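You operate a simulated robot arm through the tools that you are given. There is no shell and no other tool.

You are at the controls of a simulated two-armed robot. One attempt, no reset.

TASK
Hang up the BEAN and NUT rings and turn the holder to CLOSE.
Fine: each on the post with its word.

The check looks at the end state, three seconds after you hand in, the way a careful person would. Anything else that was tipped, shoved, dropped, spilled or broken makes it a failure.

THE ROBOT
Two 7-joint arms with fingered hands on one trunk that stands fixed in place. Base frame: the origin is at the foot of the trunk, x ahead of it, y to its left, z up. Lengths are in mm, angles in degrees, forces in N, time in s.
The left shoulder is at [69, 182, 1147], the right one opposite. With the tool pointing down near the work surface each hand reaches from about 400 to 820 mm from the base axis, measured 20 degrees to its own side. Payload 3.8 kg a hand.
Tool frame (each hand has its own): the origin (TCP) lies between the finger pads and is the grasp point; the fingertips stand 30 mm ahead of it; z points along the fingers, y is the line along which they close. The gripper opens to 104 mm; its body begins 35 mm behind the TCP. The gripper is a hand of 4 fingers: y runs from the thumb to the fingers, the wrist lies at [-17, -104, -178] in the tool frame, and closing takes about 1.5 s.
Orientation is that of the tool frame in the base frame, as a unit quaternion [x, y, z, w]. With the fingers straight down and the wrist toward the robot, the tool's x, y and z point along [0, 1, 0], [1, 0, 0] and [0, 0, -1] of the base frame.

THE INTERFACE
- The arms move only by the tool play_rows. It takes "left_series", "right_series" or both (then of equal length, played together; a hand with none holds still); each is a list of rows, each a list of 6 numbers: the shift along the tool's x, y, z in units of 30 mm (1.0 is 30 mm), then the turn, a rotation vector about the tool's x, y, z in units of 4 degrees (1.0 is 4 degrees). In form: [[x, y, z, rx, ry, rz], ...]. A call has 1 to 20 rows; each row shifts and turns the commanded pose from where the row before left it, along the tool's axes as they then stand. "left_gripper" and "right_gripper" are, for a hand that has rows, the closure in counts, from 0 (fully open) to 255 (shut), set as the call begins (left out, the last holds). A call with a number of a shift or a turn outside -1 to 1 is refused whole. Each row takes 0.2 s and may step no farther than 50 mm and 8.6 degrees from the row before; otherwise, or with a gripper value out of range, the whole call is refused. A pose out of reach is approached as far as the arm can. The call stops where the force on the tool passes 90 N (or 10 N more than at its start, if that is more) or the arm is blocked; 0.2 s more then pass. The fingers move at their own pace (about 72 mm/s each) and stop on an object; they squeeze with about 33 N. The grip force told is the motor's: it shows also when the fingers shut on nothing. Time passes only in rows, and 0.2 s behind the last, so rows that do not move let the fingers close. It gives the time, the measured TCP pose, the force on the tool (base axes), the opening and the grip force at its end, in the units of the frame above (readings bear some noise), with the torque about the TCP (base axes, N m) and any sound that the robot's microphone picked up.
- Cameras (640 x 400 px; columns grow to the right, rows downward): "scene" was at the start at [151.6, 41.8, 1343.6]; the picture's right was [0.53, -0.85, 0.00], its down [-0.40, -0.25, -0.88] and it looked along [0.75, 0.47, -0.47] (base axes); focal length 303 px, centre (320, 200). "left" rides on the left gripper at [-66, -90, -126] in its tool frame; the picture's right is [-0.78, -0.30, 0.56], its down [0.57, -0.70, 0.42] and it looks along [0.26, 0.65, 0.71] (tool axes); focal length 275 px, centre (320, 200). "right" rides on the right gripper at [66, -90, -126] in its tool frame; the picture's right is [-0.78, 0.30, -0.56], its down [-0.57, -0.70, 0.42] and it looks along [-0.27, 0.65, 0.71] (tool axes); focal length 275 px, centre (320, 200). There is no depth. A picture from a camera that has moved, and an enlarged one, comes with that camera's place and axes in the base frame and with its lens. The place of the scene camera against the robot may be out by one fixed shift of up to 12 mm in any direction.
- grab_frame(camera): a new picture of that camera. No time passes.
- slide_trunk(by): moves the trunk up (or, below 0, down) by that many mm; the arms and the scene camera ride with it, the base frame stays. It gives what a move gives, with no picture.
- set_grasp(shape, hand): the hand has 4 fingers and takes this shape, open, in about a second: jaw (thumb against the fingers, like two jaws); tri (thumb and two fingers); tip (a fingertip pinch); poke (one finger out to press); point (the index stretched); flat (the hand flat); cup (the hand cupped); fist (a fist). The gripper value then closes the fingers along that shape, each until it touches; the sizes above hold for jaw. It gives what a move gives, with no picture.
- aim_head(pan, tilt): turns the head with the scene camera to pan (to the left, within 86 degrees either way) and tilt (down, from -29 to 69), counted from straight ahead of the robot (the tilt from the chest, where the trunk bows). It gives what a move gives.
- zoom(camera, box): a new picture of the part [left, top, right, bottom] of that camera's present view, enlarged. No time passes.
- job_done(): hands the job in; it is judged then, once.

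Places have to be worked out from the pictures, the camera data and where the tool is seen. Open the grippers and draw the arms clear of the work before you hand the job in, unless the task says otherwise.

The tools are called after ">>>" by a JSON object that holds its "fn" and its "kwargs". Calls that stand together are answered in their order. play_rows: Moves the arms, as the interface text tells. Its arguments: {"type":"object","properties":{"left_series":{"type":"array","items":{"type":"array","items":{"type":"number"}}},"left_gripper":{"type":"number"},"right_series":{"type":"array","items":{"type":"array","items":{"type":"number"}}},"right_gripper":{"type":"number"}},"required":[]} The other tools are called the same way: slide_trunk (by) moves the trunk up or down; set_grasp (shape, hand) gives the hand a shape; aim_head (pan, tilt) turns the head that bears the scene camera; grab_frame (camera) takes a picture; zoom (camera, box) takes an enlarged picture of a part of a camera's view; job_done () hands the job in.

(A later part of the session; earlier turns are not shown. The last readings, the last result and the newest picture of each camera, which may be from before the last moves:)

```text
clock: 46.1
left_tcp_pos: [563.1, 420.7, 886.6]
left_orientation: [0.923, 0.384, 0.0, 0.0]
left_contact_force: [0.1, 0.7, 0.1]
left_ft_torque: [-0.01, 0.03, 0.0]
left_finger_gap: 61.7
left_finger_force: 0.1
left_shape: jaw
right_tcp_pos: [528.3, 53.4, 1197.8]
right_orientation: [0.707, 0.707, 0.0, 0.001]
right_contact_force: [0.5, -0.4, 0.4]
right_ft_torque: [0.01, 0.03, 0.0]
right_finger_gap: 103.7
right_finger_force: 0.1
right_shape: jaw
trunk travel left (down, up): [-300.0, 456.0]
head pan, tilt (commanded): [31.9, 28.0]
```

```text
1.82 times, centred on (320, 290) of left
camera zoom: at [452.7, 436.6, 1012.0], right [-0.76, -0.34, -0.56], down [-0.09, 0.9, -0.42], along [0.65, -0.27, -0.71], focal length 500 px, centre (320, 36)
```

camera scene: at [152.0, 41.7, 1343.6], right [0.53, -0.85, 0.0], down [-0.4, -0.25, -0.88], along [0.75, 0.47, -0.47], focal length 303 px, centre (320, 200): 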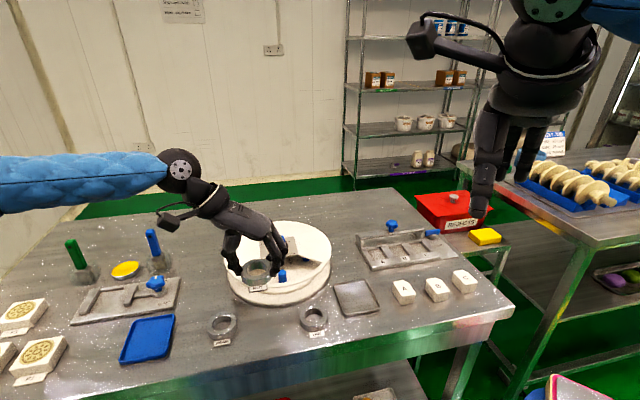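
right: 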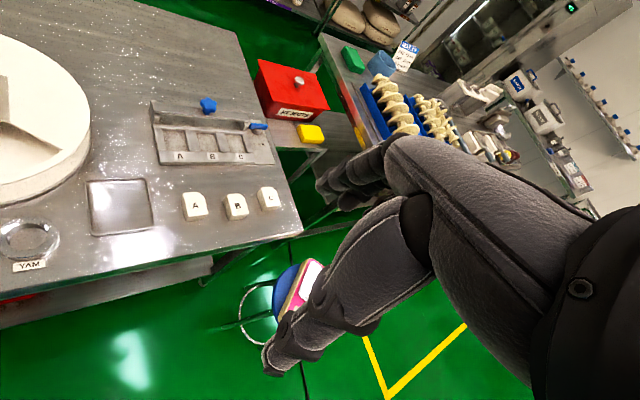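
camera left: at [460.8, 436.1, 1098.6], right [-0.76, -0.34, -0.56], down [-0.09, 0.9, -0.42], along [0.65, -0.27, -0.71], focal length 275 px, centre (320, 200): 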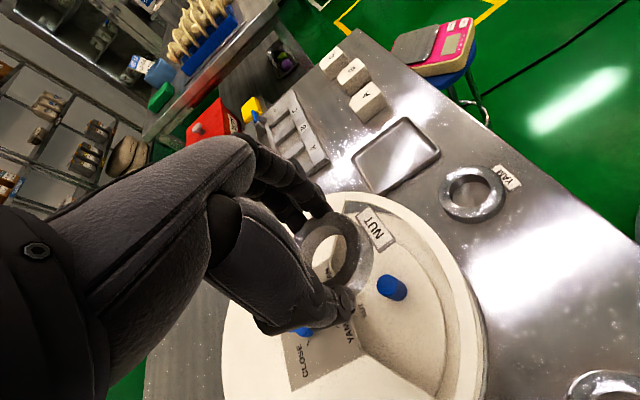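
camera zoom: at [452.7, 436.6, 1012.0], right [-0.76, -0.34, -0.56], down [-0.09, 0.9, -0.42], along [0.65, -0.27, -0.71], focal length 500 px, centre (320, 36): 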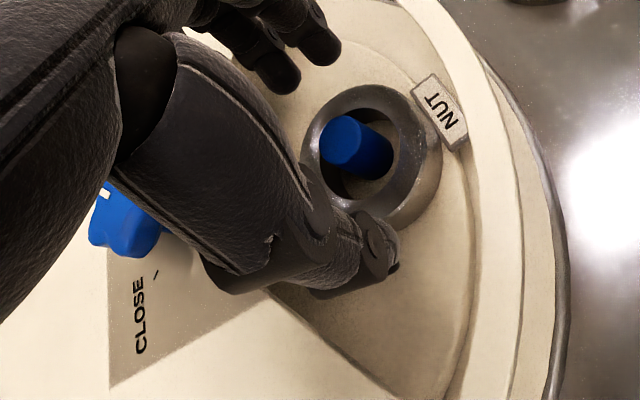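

The NUT ring sits on the NUT post and the hand is clear. I'll rise, re-open, yaw the hand to ≈+43° and go over the knob again for the next quarter turn.

>>> {"fn": "play_rows", "kwargs": {"left_series": [[0, 0, -0.87, 0, 0, 0], [0, 0, -0.87, 0, 0, 0], [0, 0, -0.87, 0, 0, 0], [0, 0, -0.87, 0, 0, 0], [0, 0, 0, 0, 0, -1], [0, 0, 0, 0, 0, -1], [0, 0, 0, 0, 0, -1], [0, 0, 0, 0, 0, -1], [0, 0, 0, 0, 0, -1], [0, 0, 0, 0, 0, -1], [0, 0, 0, 0, 0, -1], [0, 0, 0, 0, 0, -1], [0, 0, 0, 0, 0, -1], [0, 0, 0, 0, 0, -1], [0, 0, 0, 0, 0, -1], [0, 0, 0, 0, 0, -1], [0, 0, 0, 0, 0, -1], [0, 0, 0, 0, 0, -1], [0, 0, 0, 0, 0, -1], [0, 0, 0, 0, 0, -1]]}}

>>> {"fn": "play_rows", "kwargs": {"left_series": [[0, 0, 0, 0, 0, -1], [0, 0, 0, 0, 0, -1], [0, 0, 0, 0, 0, -1], [0, 0, 0, 0, 0, -1], [0, 0, 0, 0, 0, -1], [0, 0, 0, 0, 0, -1], [-0.068, 0.872, 0.2, 0, 0, 0], [-0.068, 0.872, 0.2, 0, 0, 0], [-0.068, 0.872, 0.2, 0, 0, 0], [0, 0, 0, 0, 0, 0]], "left_gripper": 0}}

>>> {"fn": "grab_frame", "kwargs": {"camera": "left"}}

>>> {"fn": "zoom", "kwargs": {"camera": "scene", "box": [220, 190, 340, 300]}}

```text
clock: 50.3
left_tcp_pos: [563.0, 419.4, 989.7]
left_orientation: [0.579, 0.815, 0.001, 0.0]
left_contact_force: [-0.6, -0.3, 0.5]
left_ft_torque: [-0.02, -0.01, -0.01]
left_finger_gap: 61.8
left_finger_force: 0.1
left_shape: jaw
right_tcp_pos: [529.2, 54.6, 1199.9]
right_orientation: [0.707, 0.707, 0.0, 0.0]
right_contact_force: [0.0, -1.0, -0.3]
right_ft_torque: [-0.01, 0.03, 0.01]
right_finger_gap: 103.6
right_finger_force: 0.1
right_shape: jaw
trunk travel left (down, up): [-300.0, 456.0]
head pan, tilt (commanded): [31.9, 28.0]
```

```text
clock: 52.5
left_tcp_pos: [624.0, 469.3, 971.1]
left_orientation: [0.398, 0.917, 0.0, 0.0]
left_contact_force: [0.5, 0.6, -0.3]
left_ft_torque: [0.01, 0.01, 0.03]
left_finger_gap: 103.7
left_finger_force: 0.1
left_shape: jaw
right_tcp_pos: [527.7, 53.5, 1198.5]
right_orientation: [0.707, 0.707, 0.0, 0.0]
right_contact_force: [-0.3, 0.5, 0.9]
right_ft_torque: [0.0, 0.0, -0.04]
right_finger_gap: 103.9
right_finger_force: 0.1
right_shape: jaw
trunk travel left (down, up): [-300.0, 456.0]
head pan, tilt (commanded): [31.9, 28.0]
```

```text
taken
camera left: at [603.7, 360.0, 1096.9], right [0.31, -0.77, -0.56], down [-0.9, -0.06, -0.42], along [0.29, 0.64, -0.71], focal length 275 px, centre (320, 200)
```

left: 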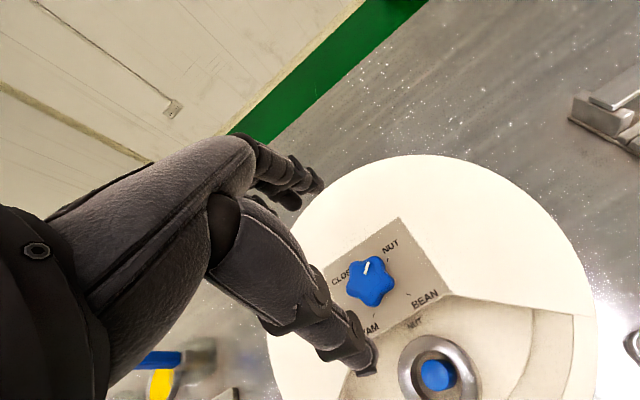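

```text
3.64 times, centred on (280, 245) of scene
camera zoom: at [151.1, 41.5, 1343.7], right [0.53, -0.85, 0.0], down [-0.4, -0.25, -0.88], along [0.75, 0.47, -0.47], focal length 1101 px, centre (466, 36)
```

zoom: 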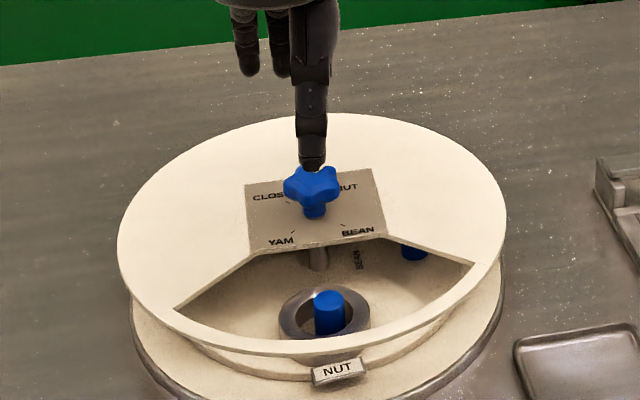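

The NUT ring hangs properly, and the hand is aligned over the knob. I'll descend to TCP z≈898.

>>> {"fn": "play_rows", "kwargs": {"left_series": [[0, 0, 0.61, 0, 0, 0], [0, 0, 0.61, 0, 0, 0], [0, 0, 0.61, 0, 0, 0], [0, 0, 0.6, 0, 0, 0], [0, 0, 0, 0, 0, 0]]}}

>>> {"fn": "zoom", "kwargs": {"camera": "scene", "box": [220, 190, 340, 300]}}

```text
clock: 53.7
left_tcp_pos: [625.5, 468.3, 898.8]
left_orientation: [0.397, 0.918, 0.0, 0.001]
left_contact_force: [0.4, 0.5, 0.3]
left_ft_torque: [0.02, -0.01, 0.01]
left_finger_gap: 103.5
left_finger_force: 0.1
left_shape: jaw
right_tcp_pos: [528.9, 53.5, 1198.9]
right_orientation: [0.708, 0.707, 0.0, 0.0]
right_contact_force: [-0.2, -0.5, -0.7]
right_ft_torque: [0.0, -0.03, 0.01]
right_finger_gap: 103.6
right_finger_force: 0.0
right_shape: jaw
trunk travel left (down, up): [-300.0, 456.0]
head pan, tilt (commanded): [31.9, 28.0]
```

```text
3.64 times, centred on (280, 245) of scene
camera zoom: at [151.4, 41.6, 1343.7], right [0.53, -0.85, 0.0], down [-0.4, -0.25, -0.88], along [0.75, 0.47, -0.47], focal length 1101 px, centre (466, 36)
```

zoom: 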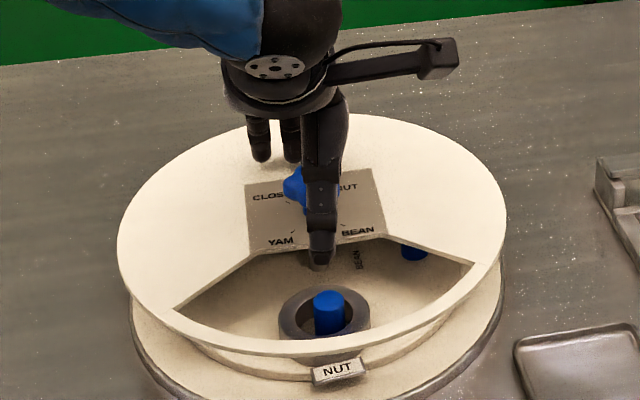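

The hand straddles the knob. I'll close on it and start the next clockwise turn by 24° to check the behaviour with the ring aboard.

>>> {"fn": "play_rows", "kwargs": {"left_series": [[0, 0, 0, 0, 0, 0], [0, 0, 0, 0, 0, 0], [0, 0, 0, 0, 0, 0], [0, 0, 0, 0, 0, 0], [0, 0, 0, 0, 0, 0], [0, 0, 0, 0, 0, 0], [0, 0, 0, 0, 0, 0], [0, 0, 0, 0, 0, 0], [0, 0, 0, 0, 0, 1], [0, 0, 0, 0, 0, 1], [0, 0, 0, 0, 0, 1], [0, 0, 0, 0, 0, 1], [0, 0, 0, 0, 0, 1], [0, 0, 0, 0, 0, 1]], "left_gripper": 255}}

>>> {"fn": "zoom", "kwargs": {"camera": "scene", "box": [220, 190, 340, 300]}}

>>> {"fn": "grab_frame", "kwargs": {"camera": "left"}}

```text
clock: 56.7
left_tcp_pos: [624.9, 467.0, 896.9]
left_orientation: [0.581, 0.814, -0.002, -0.002]
left_contact_force: [-5.7, -13.1, -19.6]
left_ft_torque: [-0.2, 0.13, 0.03]
left_finger_gap: 25.2
left_finger_force: 33.3
left_shape: jaw
right_tcp_pos: [529.8, 55.2, 1197.4]
right_orientation: [0.707, 0.707, -0.001, -0.001]
right_contact_force: [-0.2, 0.5, -0.6]
right_ft_torque: [-0.03, 0.0, 0.02]
right_finger_gap: 103.7
right_finger_force: 0.1
right_shape: jaw
trunk travel left (down, up): [-300.0, 456.0]
head pan, tilt (commanded): [31.9, 28.0]
```

```text
3.64 times, centred on (280, 245) of scene
camera zoom: at [152.9, 41.6, 1343.4], right [0.53, -0.85, 0.0], down [-0.4, -0.25, -0.88], along [0.75, 0.47, -0.47], focal length 1101 px, centre (466, 36)
```

zoom: 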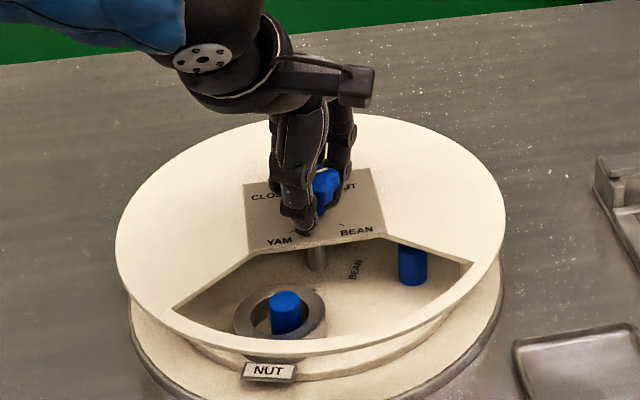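

```text
taken
camera left: at [561.9, 375.5, 1022.8], right [-0.03, -0.83, -0.56], down [-0.85, 0.31, -0.42], along [0.52, 0.46, -0.72], focal length 275 px, centre (320, 200)
```

left: 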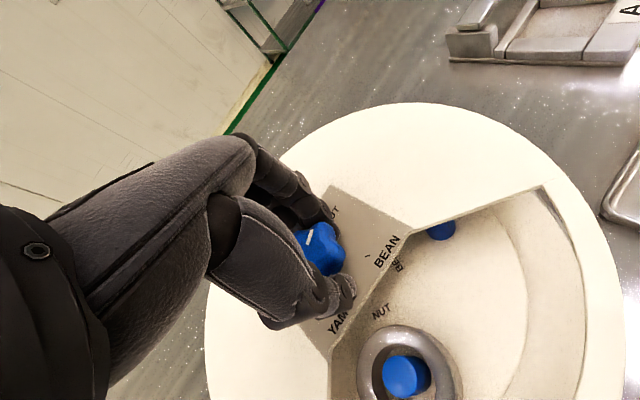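

It turns smoothly; the BEAN post is coming round on the right. I'll continue 64° more.

>>> {"fn": "play_rows", "kwargs": {"left_series": [[0, 0, 0.05, 0, 0, 1], [0, 0, 0, 0, 0, 1], [0, 0, 0, 0, 0, 1], [0, 0, 0, 0, 0, 1], [0, 0, 0, 0, 0, 1], [0, 0, 0, 0, 0, 1], [0, 0, 0, 0, 0, 1], [0, 0, 0, 0, 0, 1], [0, 0, 0, 0, 0, 1], [0, 0, 0, 0, 0, 1], [0, 0, 0, 0, 0, 1], [0, 0, 0, 0, 0, 1], [0, 0, 0, 0, 0, 1], [0, 0, 0, 0, 0, 1], [0, 0, 0, 0, 0, 1], [0, 0, 0, 0, 0, 1], [0, 0, 0, 0, 0, 0]]}}

>>> {"fn": "zoom", "kwargs": {"camera": "scene", "box": [220, 190, 340, 300]}}

>>> {"fn": "grab_frame", "kwargs": {"camera": "left"}}

```text
clock: 60.3
left_tcp_pos: [621.9, 466.3, 897.0]
left_orientation: [0.923, 0.384, -0.001, -0.002]
left_contact_force: [-0.5, -8.7, -23.9]
left_ft_torque: [-0.14, 0.0, -0.01]
left_finger_gap: 24.0
left_finger_force: 32.8
left_shape: jaw
left hand out of reach, approached as far as the arm can: row 16
right_tcp_pos: [531.4, 54.1, 1196.0]
right_orientation: [0.707, 0.707, -0.003, 0.0]
right_contact_force: [0.4, -0.7, 0.3]
right_ft_torque: [0.01, 0.01, -0.01]
right_finger_gap: 103.8
right_finger_force: 0.0
right_shape: jaw
trunk travel left (down, up): [-300.0, 456.0]
head pan, tilt (commanded): [31.9, 28.0]
```

```text
3.64 times, centred on (280, 245) of scene
camera zoom: at [154.2, 42.6, 1343.1], right [0.53, -0.85, 0.0], down [-0.4, -0.25, -0.88], along [0.75, 0.47, -0.47], focal length 1101 px, centre (466, 36)
```

zoom: 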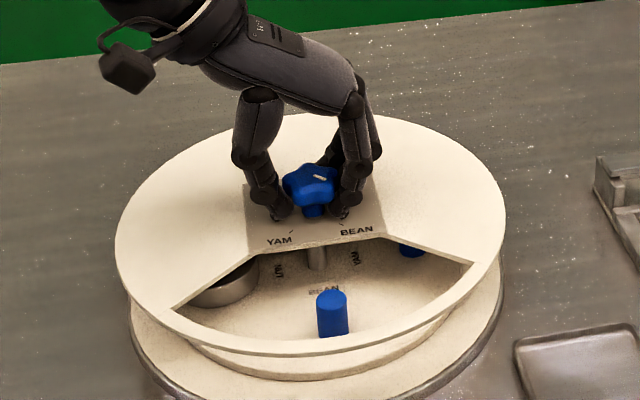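

```text
taken
camera left: at [511.8, 482.8, 1023.2], right [-0.76, -0.34, -0.56], down [-0.09, 0.9, -0.42], along [0.64, -0.27, -0.72], focal length 275 px, centre (320, 200)
```

left: 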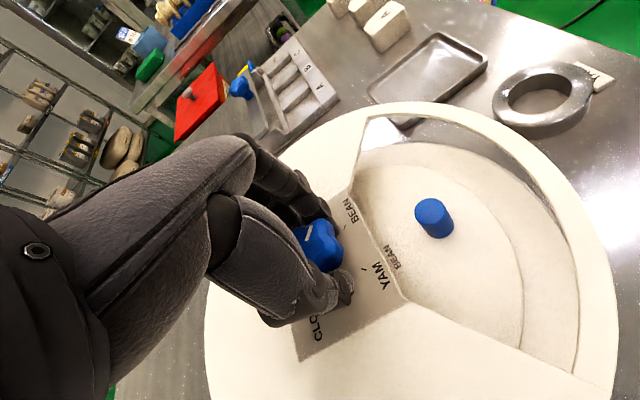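

The BEAN post stands at the window centre. I'll open the hand and lift clear to check the pointer and post.

>>> {"fn": "play_rows", "kwargs": {"left_series": [[0, 0, 0, 0, 0, 0], [0, 0, 0, 0, 0, 0], [0, 0, 0, 0, 0, 0], [0, 0, 0, 0, 0, 0], [0, 0, 0, 0, 0, 0], [0, 0, 0, 0, 0, 0], [0, 0, -0.5, 0, 0, 0], [0, 0, -1, 0, 0, 0], [0, 0, -1, 0, 0, 0], [0, 0, -0.8, 0, 0, 0], [0, 0, 0, 0, 0, 0]], "left_gripper": 0}}

>>> {"fn": "zoom", "kwargs": {"camera": "scene", "box": [220, 190, 340, 300]}}

>>> {"fn": "grab_frame", "kwargs": {"camera": "left"}}

```text
clock: 62.7
left_tcp_pos: [620.2, 467.7, 1000.9]
left_orientation: [0.923, 0.384, 0.0, 0.001]
left_contact_force: [0.3, 0.3, 0.2]
left_ft_torque: [0.01, -0.01, 0.0]
left_finger_gap: 103.7
left_finger_force: 0.1
left_shape: jaw
right_tcp_pos: [527.9, 52.9, 1199.2]
right_orientation: [0.707, 0.707, 0.0, 0.0]
right_contact_force: [0.1, -0.3, 0.2]
right_ft_torque: [-0.01, 0.01, 0.01]
right_finger_gap: 103.7
right_finger_force: 0.0
right_shape: jaw
trunk travel left (down, up): [-300.0, 456.0]
head pan, tilt (commanded): [31.9, 28.0]
```

```text
3.64 times, centred on (280, 245) of scene
camera zoom: at [151.8, 41.9, 1343.6], right [0.53, -0.85, 0.0], down [-0.4, -0.25, -0.88], along [0.75, 0.47, -0.47], focal length 1101 px, centre (466, 36)
```

zoom: 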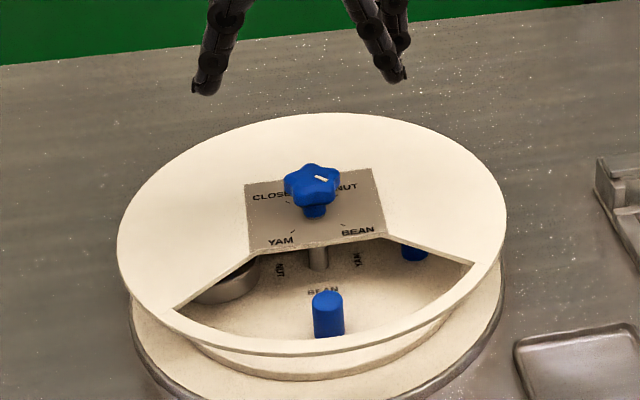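

```text
taken
camera left: at [510.0, 483.5, 1125.9], right [-0.76, -0.34, -0.56], down [-0.09, 0.9, -0.42], along [0.65, -0.27, -0.71], focal length 275 px, centre (320, 200)
```

left: 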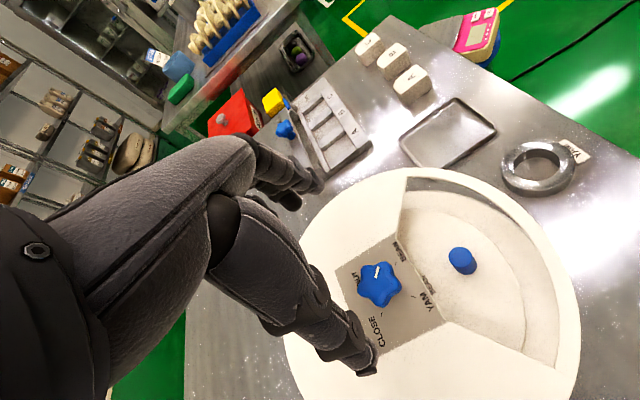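

The holder shows BEAN with the NUT ring parked at the left under the cover. Now I'll go over the BEAN ring (est. (411, 449)) with the same hand yaw and a partly closed gap.

>>> {"fn": "play_rows", "kwargs": {"left_series": [[-0.892, -0.749, 0, 0, 0, 0], [-0.892, -0.749, 0, 0, 0, 0], [-0.892, -0.749, 0, 0, 0, 0], [-0.892, -0.749, 0, 0, 0, 0], [-0.892, -0.749, 0, 0, 0, 0], [-0.892, -0.749, 0, 0, 0, 0], [0, 0, 0.35, 0, 0, 0.82], [0, 0, 0.35, 0, 0, 0.82], [0, 0, 0, 0, 0, 0]], "left_gripper": 52}}

>>> {"fn": "grab_frame", "kwargs": {"camera": "left"}}

>>> {"fn": "zoom", "kwargs": {"camera": "scene", "box": [150, 220, 320, 350]}}

```text
clock: 64.7
left_tcp_pos: [410.3, 448.5, 977.2]
left_orientation: [0.944, 0.331, 0.0, 0.001]
left_contact_force: [0.3, 0.7, -0.7]
left_ft_torque: [0.01, -0.04, 0.02]
left_finger_gap: 82.9
left_finger_force: 0.1
left_shape: jaw
right_tcp_pos: [529.2, 54.1, 1200.2]
right_orientation: [0.707, 0.707, 0.0, 0.0]
right_contact_force: [0.3, 0.0, 0.7]
right_ft_torque: [0.03, 0.0, 0.02]
right_finger_gap: 103.9
right_finger_force: 0.1
right_shape: jaw
trunk travel left (down, up): [-300.0, 456.0]
head pan, tilt (commanded): [31.9, 28.0]
```

```text
taken
camera left: at [303.7, 477.0, 1104.0], right [-0.79, -0.25, -0.56], down [0.01, 0.91, -0.42], along [0.61, -0.34, -0.71], focal length 275 px, centre (320, 200)
```

left: 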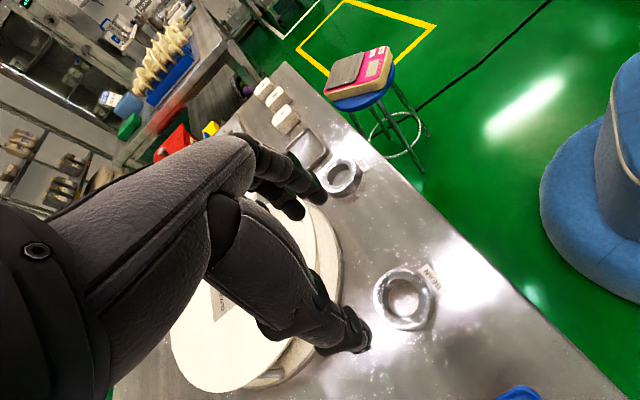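

```text
3.08 times, centred on (235, 285) of scene
camera zoom: at [151.6, 41.7, 1343.6], right [0.53, -0.85, 0.0], down [-0.4, -0.25, -0.88], along [0.75, 0.47, -0.47], focal length 931 px, centre (582, -62)
```

zoom: 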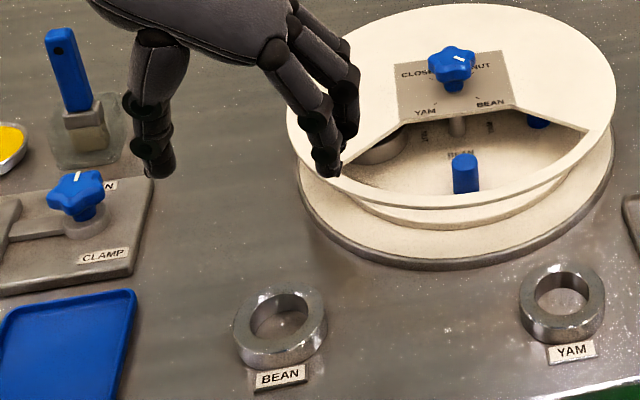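

The BEAN ring is within ~3 mm of the tool axis. I'll correct and lower to TCP z≈900.

>>> {"fn": "play_rows", "kwargs": {"left_series": [[0.01, -0.02, 0.857, 0, 0, 0], [0.01, -0.02, 0.857, 0, 0, 0], [0.01, -0.02, 0.857, 0, 0, 0], [0, 0, 0, 0, 0, 0]]}}

>>> {"fn": "zoom", "kwargs": {"camera": "left", "box": [240, 150, 480, 380]}}

>>> {"fn": "zoom", "kwargs": {"camera": "scene", "box": [150, 240, 290, 350]}}

```text
clock: 65.7
left_tcp_pos: [411.4, 449.3, 902.4]
left_orientation: [0.944, 0.33, 0.0, 0.0]
left_contact_force: [-0.1, 0.7, 0.8]
left_ft_torque: [0.0, 0.0, 0.0]
left_finger_gap: 83.0
left_finger_force: 0.2
left_shape: jaw
right_tcp_pos: [529.8, 52.4, 1199.4]
right_orientation: [0.707, 0.707, 0.0, 0.0]
right_contact_force: [0.2, -0.1, 0.0]
right_ft_torque: [-0.01, -0.04, 0.0]
right_finger_gap: 103.5
right_finger_force: 0.2
right_shape: jaw
trunk travel left (down, up): [-300.0, 456.0]
head pan, tilt (commanded): [31.9, 28.0]
```

```text
1.74 times, centred on (360, 265) of left
camera zoom: at [303.0, 477.8, 1027.9], right [-0.79, -0.25, -0.56], down [0.01, 0.91, -0.42], along [0.61, -0.34, -0.71], focal length 479 px, centre (250, 87)
```

zoom: 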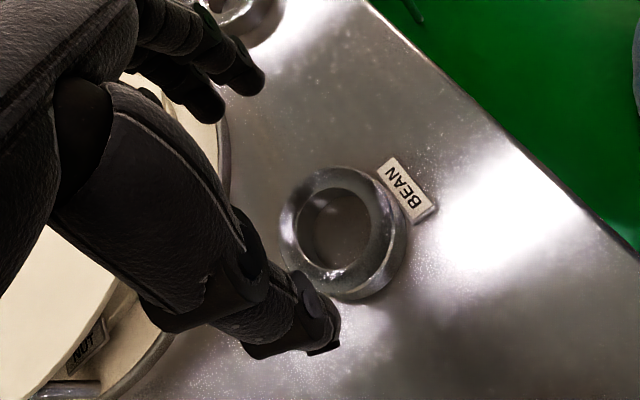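

```text
3.64 times, centred on (220, 295) of scene
camera zoom: at [151.5, 41.6, 1343.7], right [0.53, -0.85, 0.0], down [-0.4, -0.25, -0.88], along [0.75, 0.47, -0.47], focal length 1101 px, centre (684, -146)
```

zoom: 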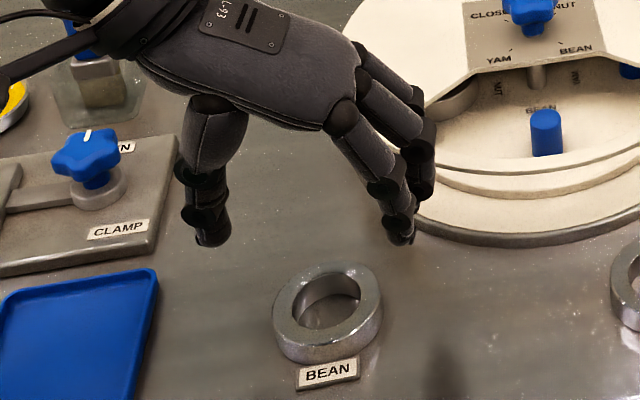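

Ring is ~3 mm off in one axis; I'll correct and descend to TCP z≈855 then inspect.

>>> {"fn": "play_rows", "kwargs": {"left_series": [[0.08, -0.04, 0.5, 0, 0, 0], [0, 0, 0.5, 0, 0, 0], [0, 0, 0.55, 0, 0, 0], [0, 0, 0, 0, 0, 0]]}}

>>> {"fn": "zoom", "kwargs": {"camera": "left", "box": [240, 150, 480, 380]}}

>>> {"fn": "zoom", "kwargs": {"camera": "scene", "box": [150, 250, 290, 350]}}

```text
clock: 66.7
left_tcp_pos: [412.3, 452.3, 855.3]
left_orientation: [0.944, 0.33, 0.0, 0.0]
left_contact_force: [0.4, -0.7, -0.4]
left_ft_torque: [-0.02, 0.0, -0.05]
left_finger_gap: 83.1
left_finger_force: 0.0
left_shape: jaw
right_tcp_pos: [529.0, 53.1, 1199.4]
right_orientation: [0.707, 0.707, 0.0, 0.001]
right_contact_force: [-0.5, 0.1, 0.1]
right_ft_torque: [-0.01, -0.01, 0.01]
right_finger_gap: 103.5
right_finger_force: 0.0
right_shape: jaw
trunk travel left (down, up): [-300.0, 456.0]
head pan, tilt (commanded): [31.9, 28.0]
```

```text
1.74 times, centred on (360, 265) of left
camera zoom: at [304.3, 481.1, 981.8], right [-0.79, -0.25, -0.56], down [0.01, 0.91, -0.42], along [0.61, -0.34, -0.71], focal length 479 px, centre (250, 87)
```

zoom: 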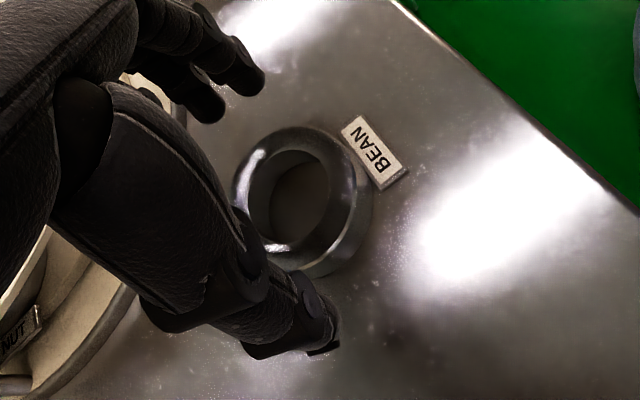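

```text
4.00 times, centred on (220, 300) of scene
camera zoom: at [151.5, 41.7, 1343.7], right [0.53, -0.85, 0.0], down [-0.4, -0.25, -0.88], along [0.75, 0.47, -0.47], focal length 1211 px, centre (720, -200)
```

zoom: 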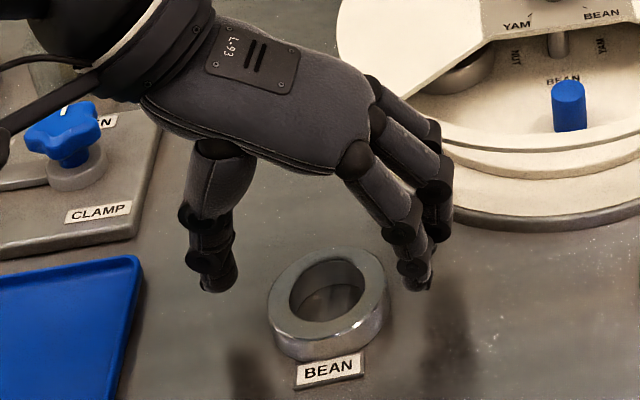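

Perfectly centred in the wrist view. I'll lower the last 20 mm and close.

>>> {"fn": "play_rows", "kwargs": {"left_series": [[0, 0, 0.22, 0, 0, 0], [0, 0, 0.22, 0, 0, 0], [0, 0, 0.22, 0, 0, 0], [0, 0, 0, 0, 0, 0]]}}

>>> {"fn": "play_rows", "kwargs": {"left_series": [[0, 0, 0, 0, 0, 0], [0, 0, 0, 0, 0, 0], [0, 0, 0, 0, 0, 0], [0, 0, 0, 0, 0, 0], [0, 0, 0, 0, 0, 0], [0, 0, 0, 0, 0, 0]], "left_gripper": 255}}

>>> {"fn": "zoom", "kwargs": {"camera": "scene", "box": [150, 250, 290, 350]}}

>>> {"fn": "zoom", "kwargs": {"camera": "left", "box": [240, 150, 480, 380]}}

```text
clock: 67.7
left_tcp_pos: [412.7, 452.0, 835.1]
left_orientation: [0.944, 0.33, 0.0, 0.0]
left_contact_force: [0.4, -0.6, -0.2]
left_ft_torque: [0.02, 0.01, 0.0]
left_finger_gap: 82.9
left_finger_force: 0.0
left_shape: jaw
right_tcp_pos: [528.4, 53.3, 1200.0]
right_orientation: [0.707, 0.707, 0.0, 0.0]
right_contact_force: [-0.1, 0.2, -0.6]
right_ft_torque: [-0.03, 0.01, 0.01]
right_finger_gap: 103.6
right_finger_force: 0.0
right_shape: jaw
trunk travel left (down, up): [-300.0, 456.0]
head pan, tilt (commanded): [31.9, 28.0]
```

```text
clock: 69.1
left_tcp_pos: [412.6, 451.0, 836.1]
left_orientation: [0.944, 0.331, 0.0, 0.0]
left_contact_force: [-0.7, 0.9, -0.7]
left_ft_torque: [-0.03, -0.01, -0.03]
left_finger_gap: 47.0
left_finger_force: 32.6
left_shape: jaw
right_tcp_pos: [529.1, 53.6, 1200.4]
right_orientation: [0.707, 0.707, 0.0, 0.0]
right_contact_force: [-0.5, 0.5, 0.5]
right_ft_torque: [-0.02, -0.01, 0.0]
right_finger_gap: 103.8
right_finger_force: 0.1
right_shape: jaw
trunk travel left (down, up): [-300.0, 456.0]
head pan, tilt (commanded): [31.9, 28.0]
```

```text
4.00 times, centred on (220, 300) of scene
camera zoom: at [151.6, 41.9, 1343.6], right [0.53, -0.85, 0.0], down [-0.4, -0.25, -0.88], along [0.75, 0.47, -0.47], focal length 1211 px, centre (720, -200)
```

zoom: 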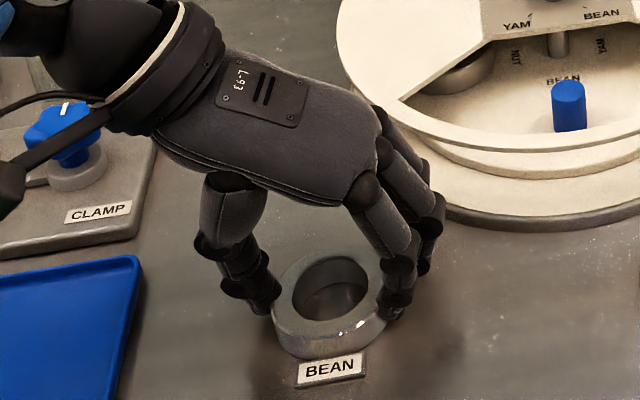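

```text
1.74 times, centred on (360, 265) of left
camera zoom: at [304.9, 480.8, 961.3], right [-0.79, -0.25, -0.56], down [0.01, 0.91, -0.42], along [0.61, -0.34, -0.71], focal length 479 px, centre (250, 87)
```

zoom: 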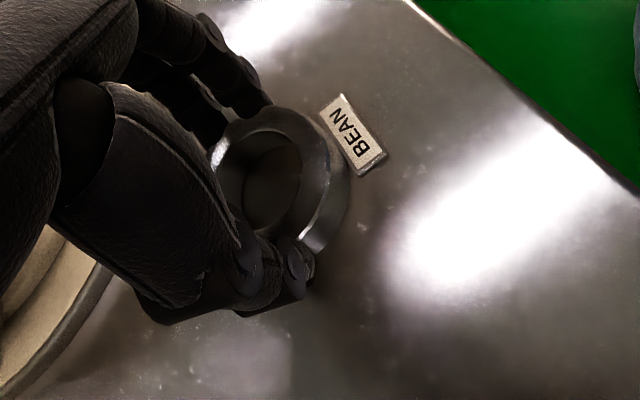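

BEAN ring is gripped the same way. I'll lift it to z≈973, yaw to -45° and carry it over the BEAN post (est. (568, 420)).

>>> {"fn": "play_rows", "kwargs": {"left_series": [[0, 0, -0.2, 0, 0, 0], [0, 0, -0.6, 0, 0, 0], [0, 0, -1, 0, 0, 0], [0, 0, -1, 0, 0, 0], [0, 0, -1, 0, 0, 0], [0, 0, -0.77, 0, 0, -0.82], [0, 0, 0, 0, 0, -0.82], [0.607, 0.855, 0, 0, 0, 0], [0.607, 0.855, 0, 0, 0, 0], [0.607, 0.855, 0, 0, 0, 0], [0.607, 0.855, 0, 0, 0, 0], [0.607, 0.855, 0, 0, 0, 0], [0, 0, 0, 0, 0, 0]]}}

>>> {"fn": "zoom", "kwargs": {"camera": "left", "box": [280, 190, 440, 330]}}

>>> {"fn": "zoom", "kwargs": {"camera": "scene", "box": [215, 195, 345, 310]}}

```text
clock: 71.9
left_tcp_pos: [567.1, 426.0, 971.6]
left_orientation: [0.923, 0.385, 0.0, 0.0]
left_contact_force: [0.2, 0.5, -1.7]
left_ft_torque: [0.03, -0.05, -0.05]
left_finger_gap: 46.9
left_finger_force: 33.1
left_shape: jaw
right_tcp_pos: [528.7, 53.8, 1199.3]
right_orientation: [0.707, 0.707, 0.001, 0.0]
right_contact_force: [-0.2, 0.4, -0.4]
right_ft_torque: [0.0, 0.01, 0.01]
right_finger_gap: 103.5
right_finger_force: 0.1
right_shape: jaw
trunk travel left (down, up): [-300.0, 456.0]
head pan, tilt (commanded): [31.9, 28.0]
```

```text
2.86 times, centred on (360, 260) of left
camera zoom: at [456.2, 442.2, 1097.7], right [-0.76, -0.34, -0.56], down [-0.09, 0.9, -0.42], along [0.65, -0.27, -0.71], focal length 786 px, centre (206, 29)
```

zoom: 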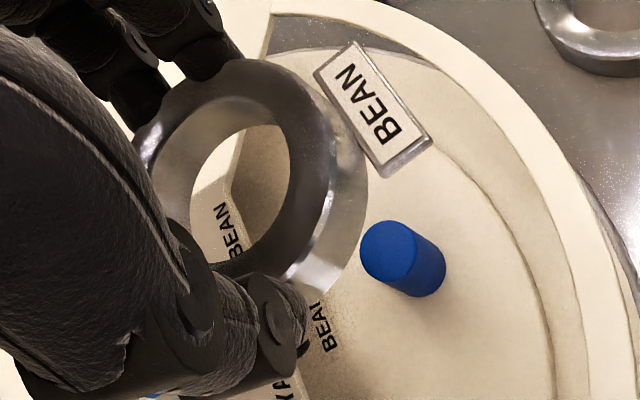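

```text
3.48 times, centred on (280, 252) of scene
camera zoom: at [151.2, 42.1, 1343.7], right [0.53, -0.85, 0.0], down [-0.4, -0.25, -0.88], along [0.75, 0.47, -0.47], focal length 1053 px, centre (459, 17)
```

zoom: 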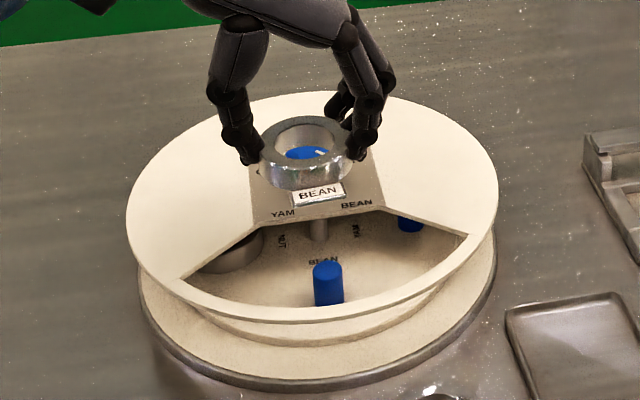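

The post reads at tool (-4.3, 9.4), ring at (0.7, 6.2): I need +3 mm along tool y. I'll shift and lower to just above the cover.

>>> {"fn": "play_rows", "kwargs": {"left_series": [[0, 0.107, 0.62, 0, 0, 0], [0, 0, 0.62, 0, 0, 0], [0, 0, 0.62, 0, 0, 0], [0, 0, 0.6, 0, 0, 0], [0, 0, 0, 0, 0, 0]]}}

>>> {"fn": "zoom", "kwargs": {"camera": "left", "box": [280, 180, 440, 330]}}

>>> {"fn": "zoom", "kwargs": {"camera": "scene", "box": [225, 215, 335, 300]}}

```text
clock: 73.1
left_tcp_pos: [571.0, 424.2, 897.2]
left_orientation: [0.923, 0.384, 0.0, 0.0]
left_contact_force: [-0.3, -0.4, -1.3]
left_ft_torque: [-0.02, -0.01, 0.0]
left_finger_gap: 46.6
left_finger_force: 32.8
left_shape: jaw
right_tcp_pos: [527.8, 53.1, 1198.4]
right_orientation: [0.707, 0.707, -0.001, 0.0]
right_contact_force: [0.0, -0.5, 0.7]
right_ft_torque: [0.02, 0.0, -0.01]
right_finger_gap: 103.8
right_finger_force: 0.1
right_shape: jaw
trunk travel left (down, up): [-300.0, 456.0]
head pan, tilt (commanded): [31.9, 28.0]
```

```text
2.67 times, centred on (360, 255) of left
camera zoom: at [459.0, 440.6, 1023.4], right [-0.76, -0.34, -0.56], down [-0.09, 0.9, -0.42], along [0.65, -0.27, -0.71], focal length 734 px, centre (213, 53)
```

zoom: 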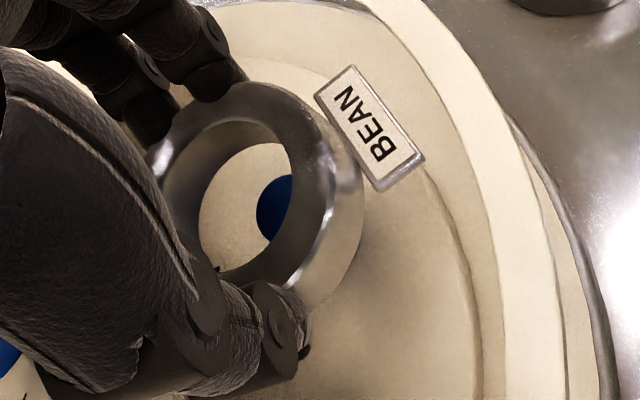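

```text
4.71 times, centred on (280, 258) of scene
camera zoom: at [151.7, 41.8, 1343.6], right [0.53, -0.85, 0.0], down [-0.4, -0.25, -0.88], along [0.75, 0.47, -0.47], focal length 1424 px, centre (508, -71)
```

zoom: 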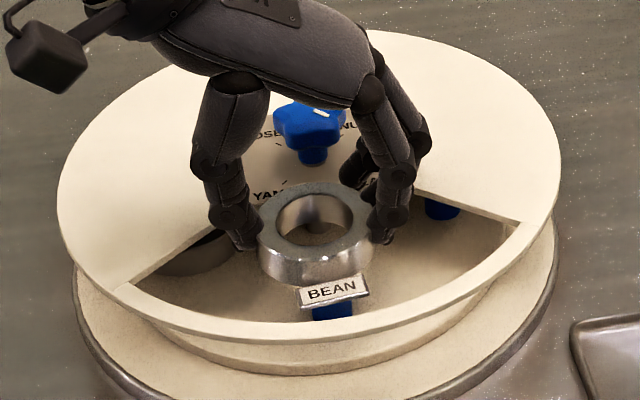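

In the scene view the ring is about 6 mm left of the post axis, so I'll shift +4 mm along tool y and 2 mm outward, then lower 12 mm and recheck.

>>> {"fn": "play_rows", "kwargs": {"left_series": [[-0.06, 0.13, 0, 0, 0, 0], [0, 0, 0.13, 0, 0, 0], [0, 0, 0.13, 0, 0, 0], [0, 0, 0.13, 0, 0, 0], [0, 0, 0, 0, 0, 0]]}}

>>> {"fn": "zoom", "kwargs": {"camera": "left", "box": [280, 180, 440, 330]}}

>>> {"fn": "zoom", "kwargs": {"camera": "scene", "box": [225, 215, 335, 300]}}

```text
clock: 74.3
left_tcp_pos: [570.5, 420.6, 886.6]
left_orientation: [0.923, 0.384, 0.0, 0.0]
left_contact_force: [1.1, -0.5, -1.6]
left_ft_torque: [0.0, -0.03, -0.01]
left_finger_gap: 46.8
left_finger_force: 33.0
left_shape: jaw
right_tcp_pos: [528.8, 54.1, 1198.6]
right_orientation: [0.707, 0.708, 0.0, 0.0]
right_contact_force: [0.6, -1.0, 0.9]
right_ft_torque: [0.0, -0.03, 0.0]
right_finger_gap: 103.7
right_finger_force: 0.0
right_shape: jaw
trunk travel left (down, up): [-300.0, 456.0]
head pan, tilt (commanded): [31.9, 28.0]
```

```text
2.67 times, centred on (360, 255) of left
camera zoom: at [460.7, 436.8, 1012.1], right [-0.76, -0.34, -0.56], down [-0.09, 0.9, -0.42], along [0.65, -0.27, -0.71], focal length 734 px, centre (213, 53)
```

zoom: 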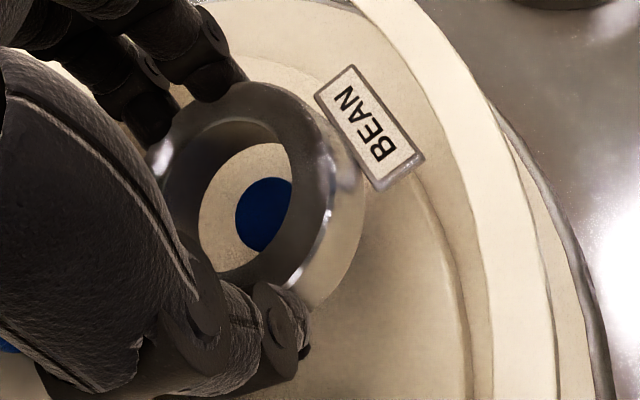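

```text
4.71 times, centred on (280, 258) of scene
camera zoom: at [151.7, 41.8, 1343.6], right [0.53, -0.85, 0.0], down [-0.4, -0.25, -0.88], along [0.75, 0.47, -0.47], focal length 1424 px, centre (508, -71)
```

zoom: 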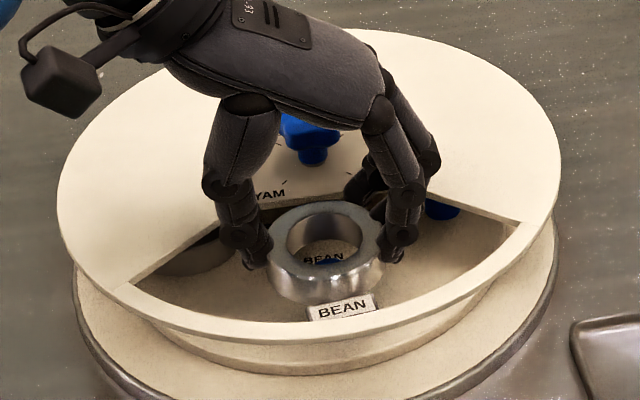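

Now centred well. I'll lower another 14 mm, watching force.

>>> {"fn": "play_rows", "kwargs": {"left_series": [[0, 0.03, 0.15, 0, 0, 0], [0, 0, 0.15, 0, 0, 0], [0, 0, 0.15, 0, 0, 0], [0, 0, 0, 0, 0, 0]]}}

>>> {"fn": "zoom", "kwargs": {"camera": "left", "box": [280, 180, 440, 330]}}

>>> {"fn": "zoom", "kwargs": {"camera": "scene", "box": [225, 215, 335, 300]}}

```text
clock: 75.3
left_tcp_pos: [570.7, 419.4, 873.7]
left_orientation: [0.923, 0.384, 0.001, 0.0]
left_contact_force: [-2.7, -3.1, 5.5]
left_ft_torque: [0.01, -0.33, -0.16]
left_finger_gap: 46.8
left_finger_force: 32.9
left_shape: jaw
right_tcp_pos: [527.7, 53.2, 1199.5]
right_orientation: [0.708, 0.706, 0.0, 0.001]
right_contact_force: [-0.2, 0.1, -0.6]
right_ft_torque: [0.01, -0.04, -0.04]
right_finger_gap: 103.5
right_finger_force: 0.1
right_shape: jaw
trunk travel left (down, up): [-300.0, 456.0]
head pan, tilt (commanded): [31.9, 28.0]
```

```text
2.67 times, centred on (360, 255) of left
camera zoom: at [460.7, 435.3, 999.8], right [-0.76, -0.34, -0.56], down [-0.09, 0.9, -0.42], along [0.65, -0.27, -0.71], focal length 734 px, centre (213, 53)
```

zoom: 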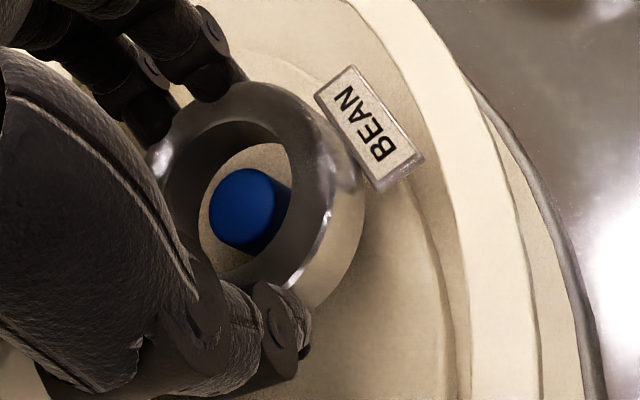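

```text
4.71 times, centred on (280, 258) of scene
camera zoom: at [150.6, 40.9, 1343.8], right [0.53, -0.85, 0.0], down [-0.4, -0.25, -0.88], along [0.75, 0.47, -0.47], focal length 1424 px, centre (508, -71)
```

zoom: 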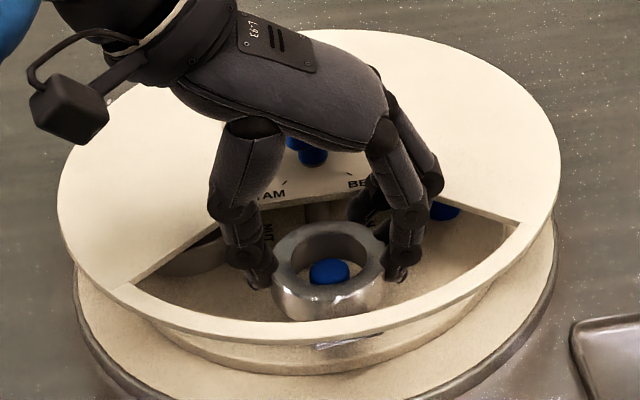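

A light contact (5 N) appears like with the first ring — a fingertip at the plate's front edge. I'll back up 3 mm, move 4 mm outward and continue down.

>>> {"fn": "play_rows", "kwargs": {"left_series": [[0, 0, -0.1, 0, 0, 0], [-0.13, 0, 0, 0, 0, 0], [0, 0, 0.1, 0, 0, 0], [0, 0, 0.1, 0, 0, 0], [0, 0, 0, 0, 0, 0]]}}

>>> {"fn": "zoom", "kwargs": {"camera": "left", "box": [280, 180, 440, 330]}}

>>> {"fn": "zoom", "kwargs": {"camera": "scene", "box": [225, 215, 335, 300]}}

```text
clock: 76.5
left_tcp_pos: [569.7, 415.8, 868.5]
left_orientation: [0.923, 0.384, 0.0, 0.0]
left_contact_force: [-0.2, 0.1, -1.1]
left_ft_torque: [0.0, -0.02, -0.01]
left_finger_gap: 46.9
left_finger_force: 33.2
left_shape: jaw
right_tcp_pos: [528.8, 54.6, 1198.7]
right_orientation: [0.707, 0.707, 0.001, 0.0]
right_contact_force: [-0.7, 0.2, 0.0]
right_ft_torque: [-0.01, 0.01, -0.01]
right_finger_gap: 103.9
right_finger_force: 0.1
right_shape: jaw
trunk travel left (down, up): [-300.0, 456.0]
head pan, tilt (commanded): [31.9, 28.0]
```

```text
2.67 times, centred on (360, 255) of left
camera zoom: at [459.4, 433.2, 995.5], right [-0.76, -0.34, -0.56], down [-0.09, 0.9, -0.42], along [0.65, -0.27, -0.71], focal length 734 px, centre (213, 53)
```

zoom: 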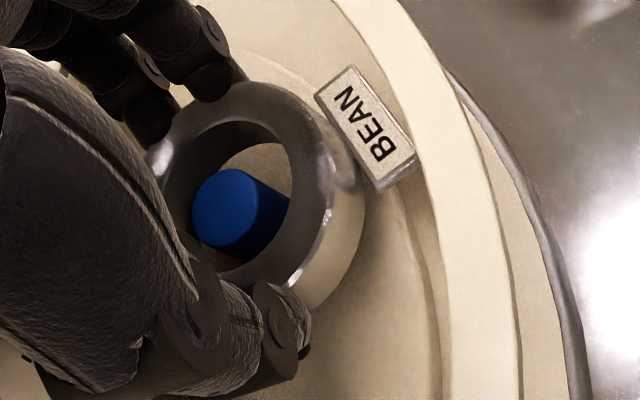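

```text
4.71 times, centred on (280, 258) of scene
camera zoom: at [151.8, 41.9, 1343.6], right [0.53, -0.85, 0.0], down [-0.4, -0.25, -0.88], along [0.75, 0.47, -0.47], focal length 1424 px, centre (508, -71)
```

zoom: 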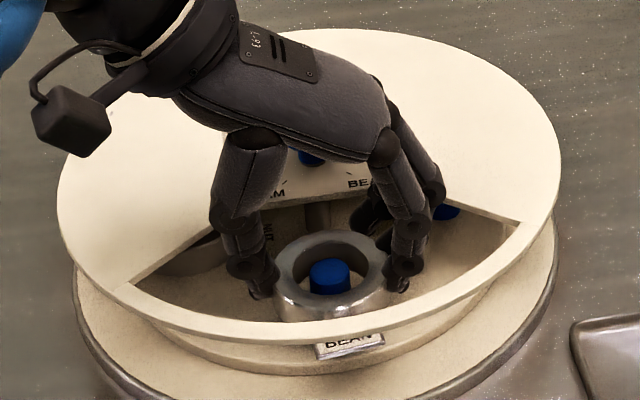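

No contact now; post is centred in the hole. I'll lower the remaining 12 mm in 3 mm steps.

>>> {"fn": "play_rows", "kwargs": {"left_series": [[0, 0, 0.1, 0, 0, 0], [0, 0, 0.1, 0, 0, 0], [0, 0, 0.1, 0, 0, 0], [0, 0, 0.1, 0, 0, 0], [0, 0, 0, 0, 0, 0]]}}

>>> {"fn": "zoom", "kwargs": {"camera": "scene", "box": [225, 215, 335, 300]}}

```text
clock: 77.7
left_tcp_pos: [569.4, 416.3, 858.2]
left_orientation: [0.923, 0.385, 0.0, 0.001]
left_contact_force: [-0.1, -0.2, -1.6]
left_ft_torque: [0.0, -0.02, 0.01]
left_finger_gap: 47.0
left_finger_force: 33.1
left_shape: jaw
right_tcp_pos: [528.5, 54.3, 1198.4]
right_orientation: [0.707, 0.707, -0.001, 0.0]
right_contact_force: [0.0, -1.0, -0.4]
right_ft_torque: [0.0, -0.04, 0.0]
right_finger_gap: 103.9
right_finger_force: 0.0
right_shape: jaw
trunk travel left (down, up): [-300.0, 456.0]
head pan, tilt (commanded): [31.9, 28.0]
```

```text
4.71 times, centred on (280, 258) of scene
camera zoom: at [151.7, 41.8, 1343.6], right [0.53, -0.85, 0.0], down [-0.4, -0.25, -0.88], along [0.75, 0.47, -0.47], focal length 1424 px, centre (508, -71)
```

zoom: 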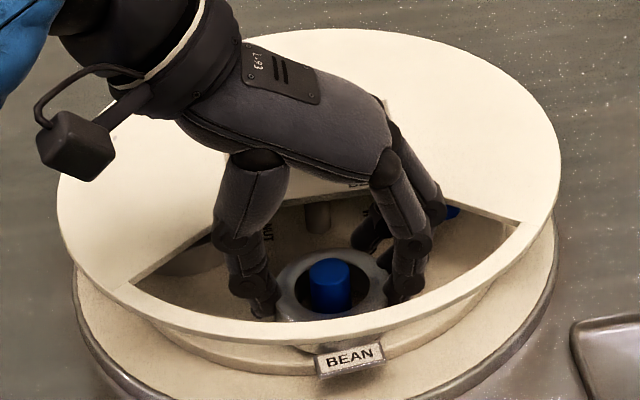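

I'll go down 2-3 mm more, then open only slightly (gap ≈62 mm) to release without touching the window edge.

>>> {"fn": "play_rows", "kwargs": {"left_series": [[0, 0, 0.09, 0, 0, 0], [0, 0, 0, 0, 0, 0]]}}

>>> {"fn": "play_rows", "kwargs": {"left_series": [[0, 0, 0, 0, 0, 0], [0, 0, 0, 0, 0, 0], [0, 0, 0, 0, 0, 0], [0, 0, 0, 0, 0, 0]], "left_gripper": 108}}

>>> {"fn": "zoom", "kwargs": {"camera": "scene", "box": [225, 215, 335, 300]}}

>>> {"fn": "zoom", "kwargs": {"camera": "left", "box": [200, 180, 440, 400]}}

```text
clock: 78.3
left_tcp_pos: [569.7, 416.9, 856.3]
left_orientation: [0.923, 0.384, 0.0, 0.0]
left_contact_force: [0.2, 0.1, -2.1]
left_ft_torque: [0.01, 0.0, 0.0]
left_finger_gap: 46.9
left_finger_force: 33.0
left_shape: jaw
right_tcp_pos: [528.9, 54.2, 1198.5]
right_orientation: [0.708, 0.706, -0.001, -0.001]
right_contact_force: [0.0, -0.3, 0.7]
right_ft_torque: [0.05, -0.03, -0.01]
right_finger_gap: 103.6
right_finger_force: 0.0
right_shape: jaw
trunk travel left (down, up): [-300.0, 456.0]
head pan, tilt (commanded): [31.9, 28.0]
```

```text
clock: 79.3
left_tcp_pos: [567.9, 417.1, 855.3]
left_orientation: [0.923, 0.384, 0.0, -0.002]
left_contact_force: [-14.3, 0.2, -0.8]
left_ft_torque: [0.01, -0.04, -0.08]
left_finger_gap: 59.4
left_finger_force: 0.0
left_shape: jaw
right_tcp_pos: [527.2, 53.5, 1199.5]
right_orientation: [0.707, 0.707, 0.001, 0.0]
right_contact_force: [0.1, 0.1, -0.2]
right_ft_torque: [0.01, 0.02, -0.01]
right_finger_gap: 103.7
right_finger_force: 0.0
right_shape: jaw
trunk travel left (down, up): [-300.0, 456.0]
head pan, tilt (commanded): [31.9, 28.0]
```

```text
4.71 times, centred on (280, 258) of scene
camera zoom: at [150.0, 42.0, 1343.8], right [0.53, -0.85, 0.0], down [-0.4, -0.25, -0.88], along [0.75, 0.47, -0.47], focal length 1424 px, centre (508, -71)
```

zoom: 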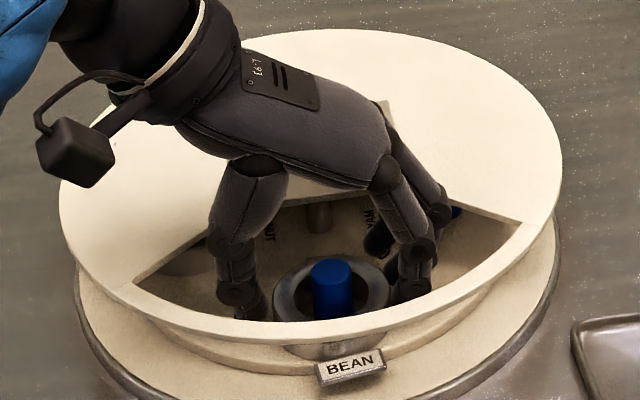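

```text
1.82 times, centred on (320, 290) of left
camera zoom: at [457.3, 433.2, 981.4], right [-0.76, -0.34, -0.56], down [-0.09, 0.9, -0.42], along [0.65, -0.27, -0.71], focal length 500 px, centre (320, 36)
```

zoom: 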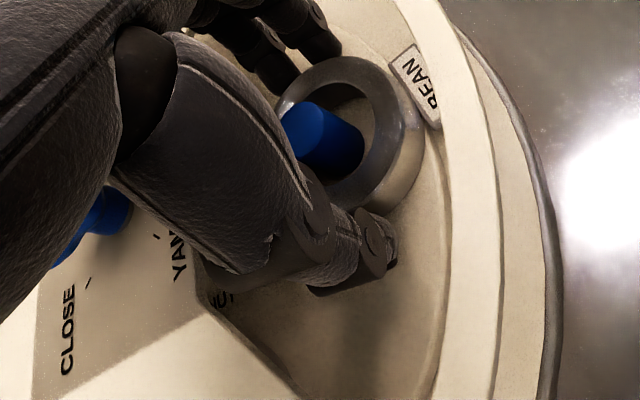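

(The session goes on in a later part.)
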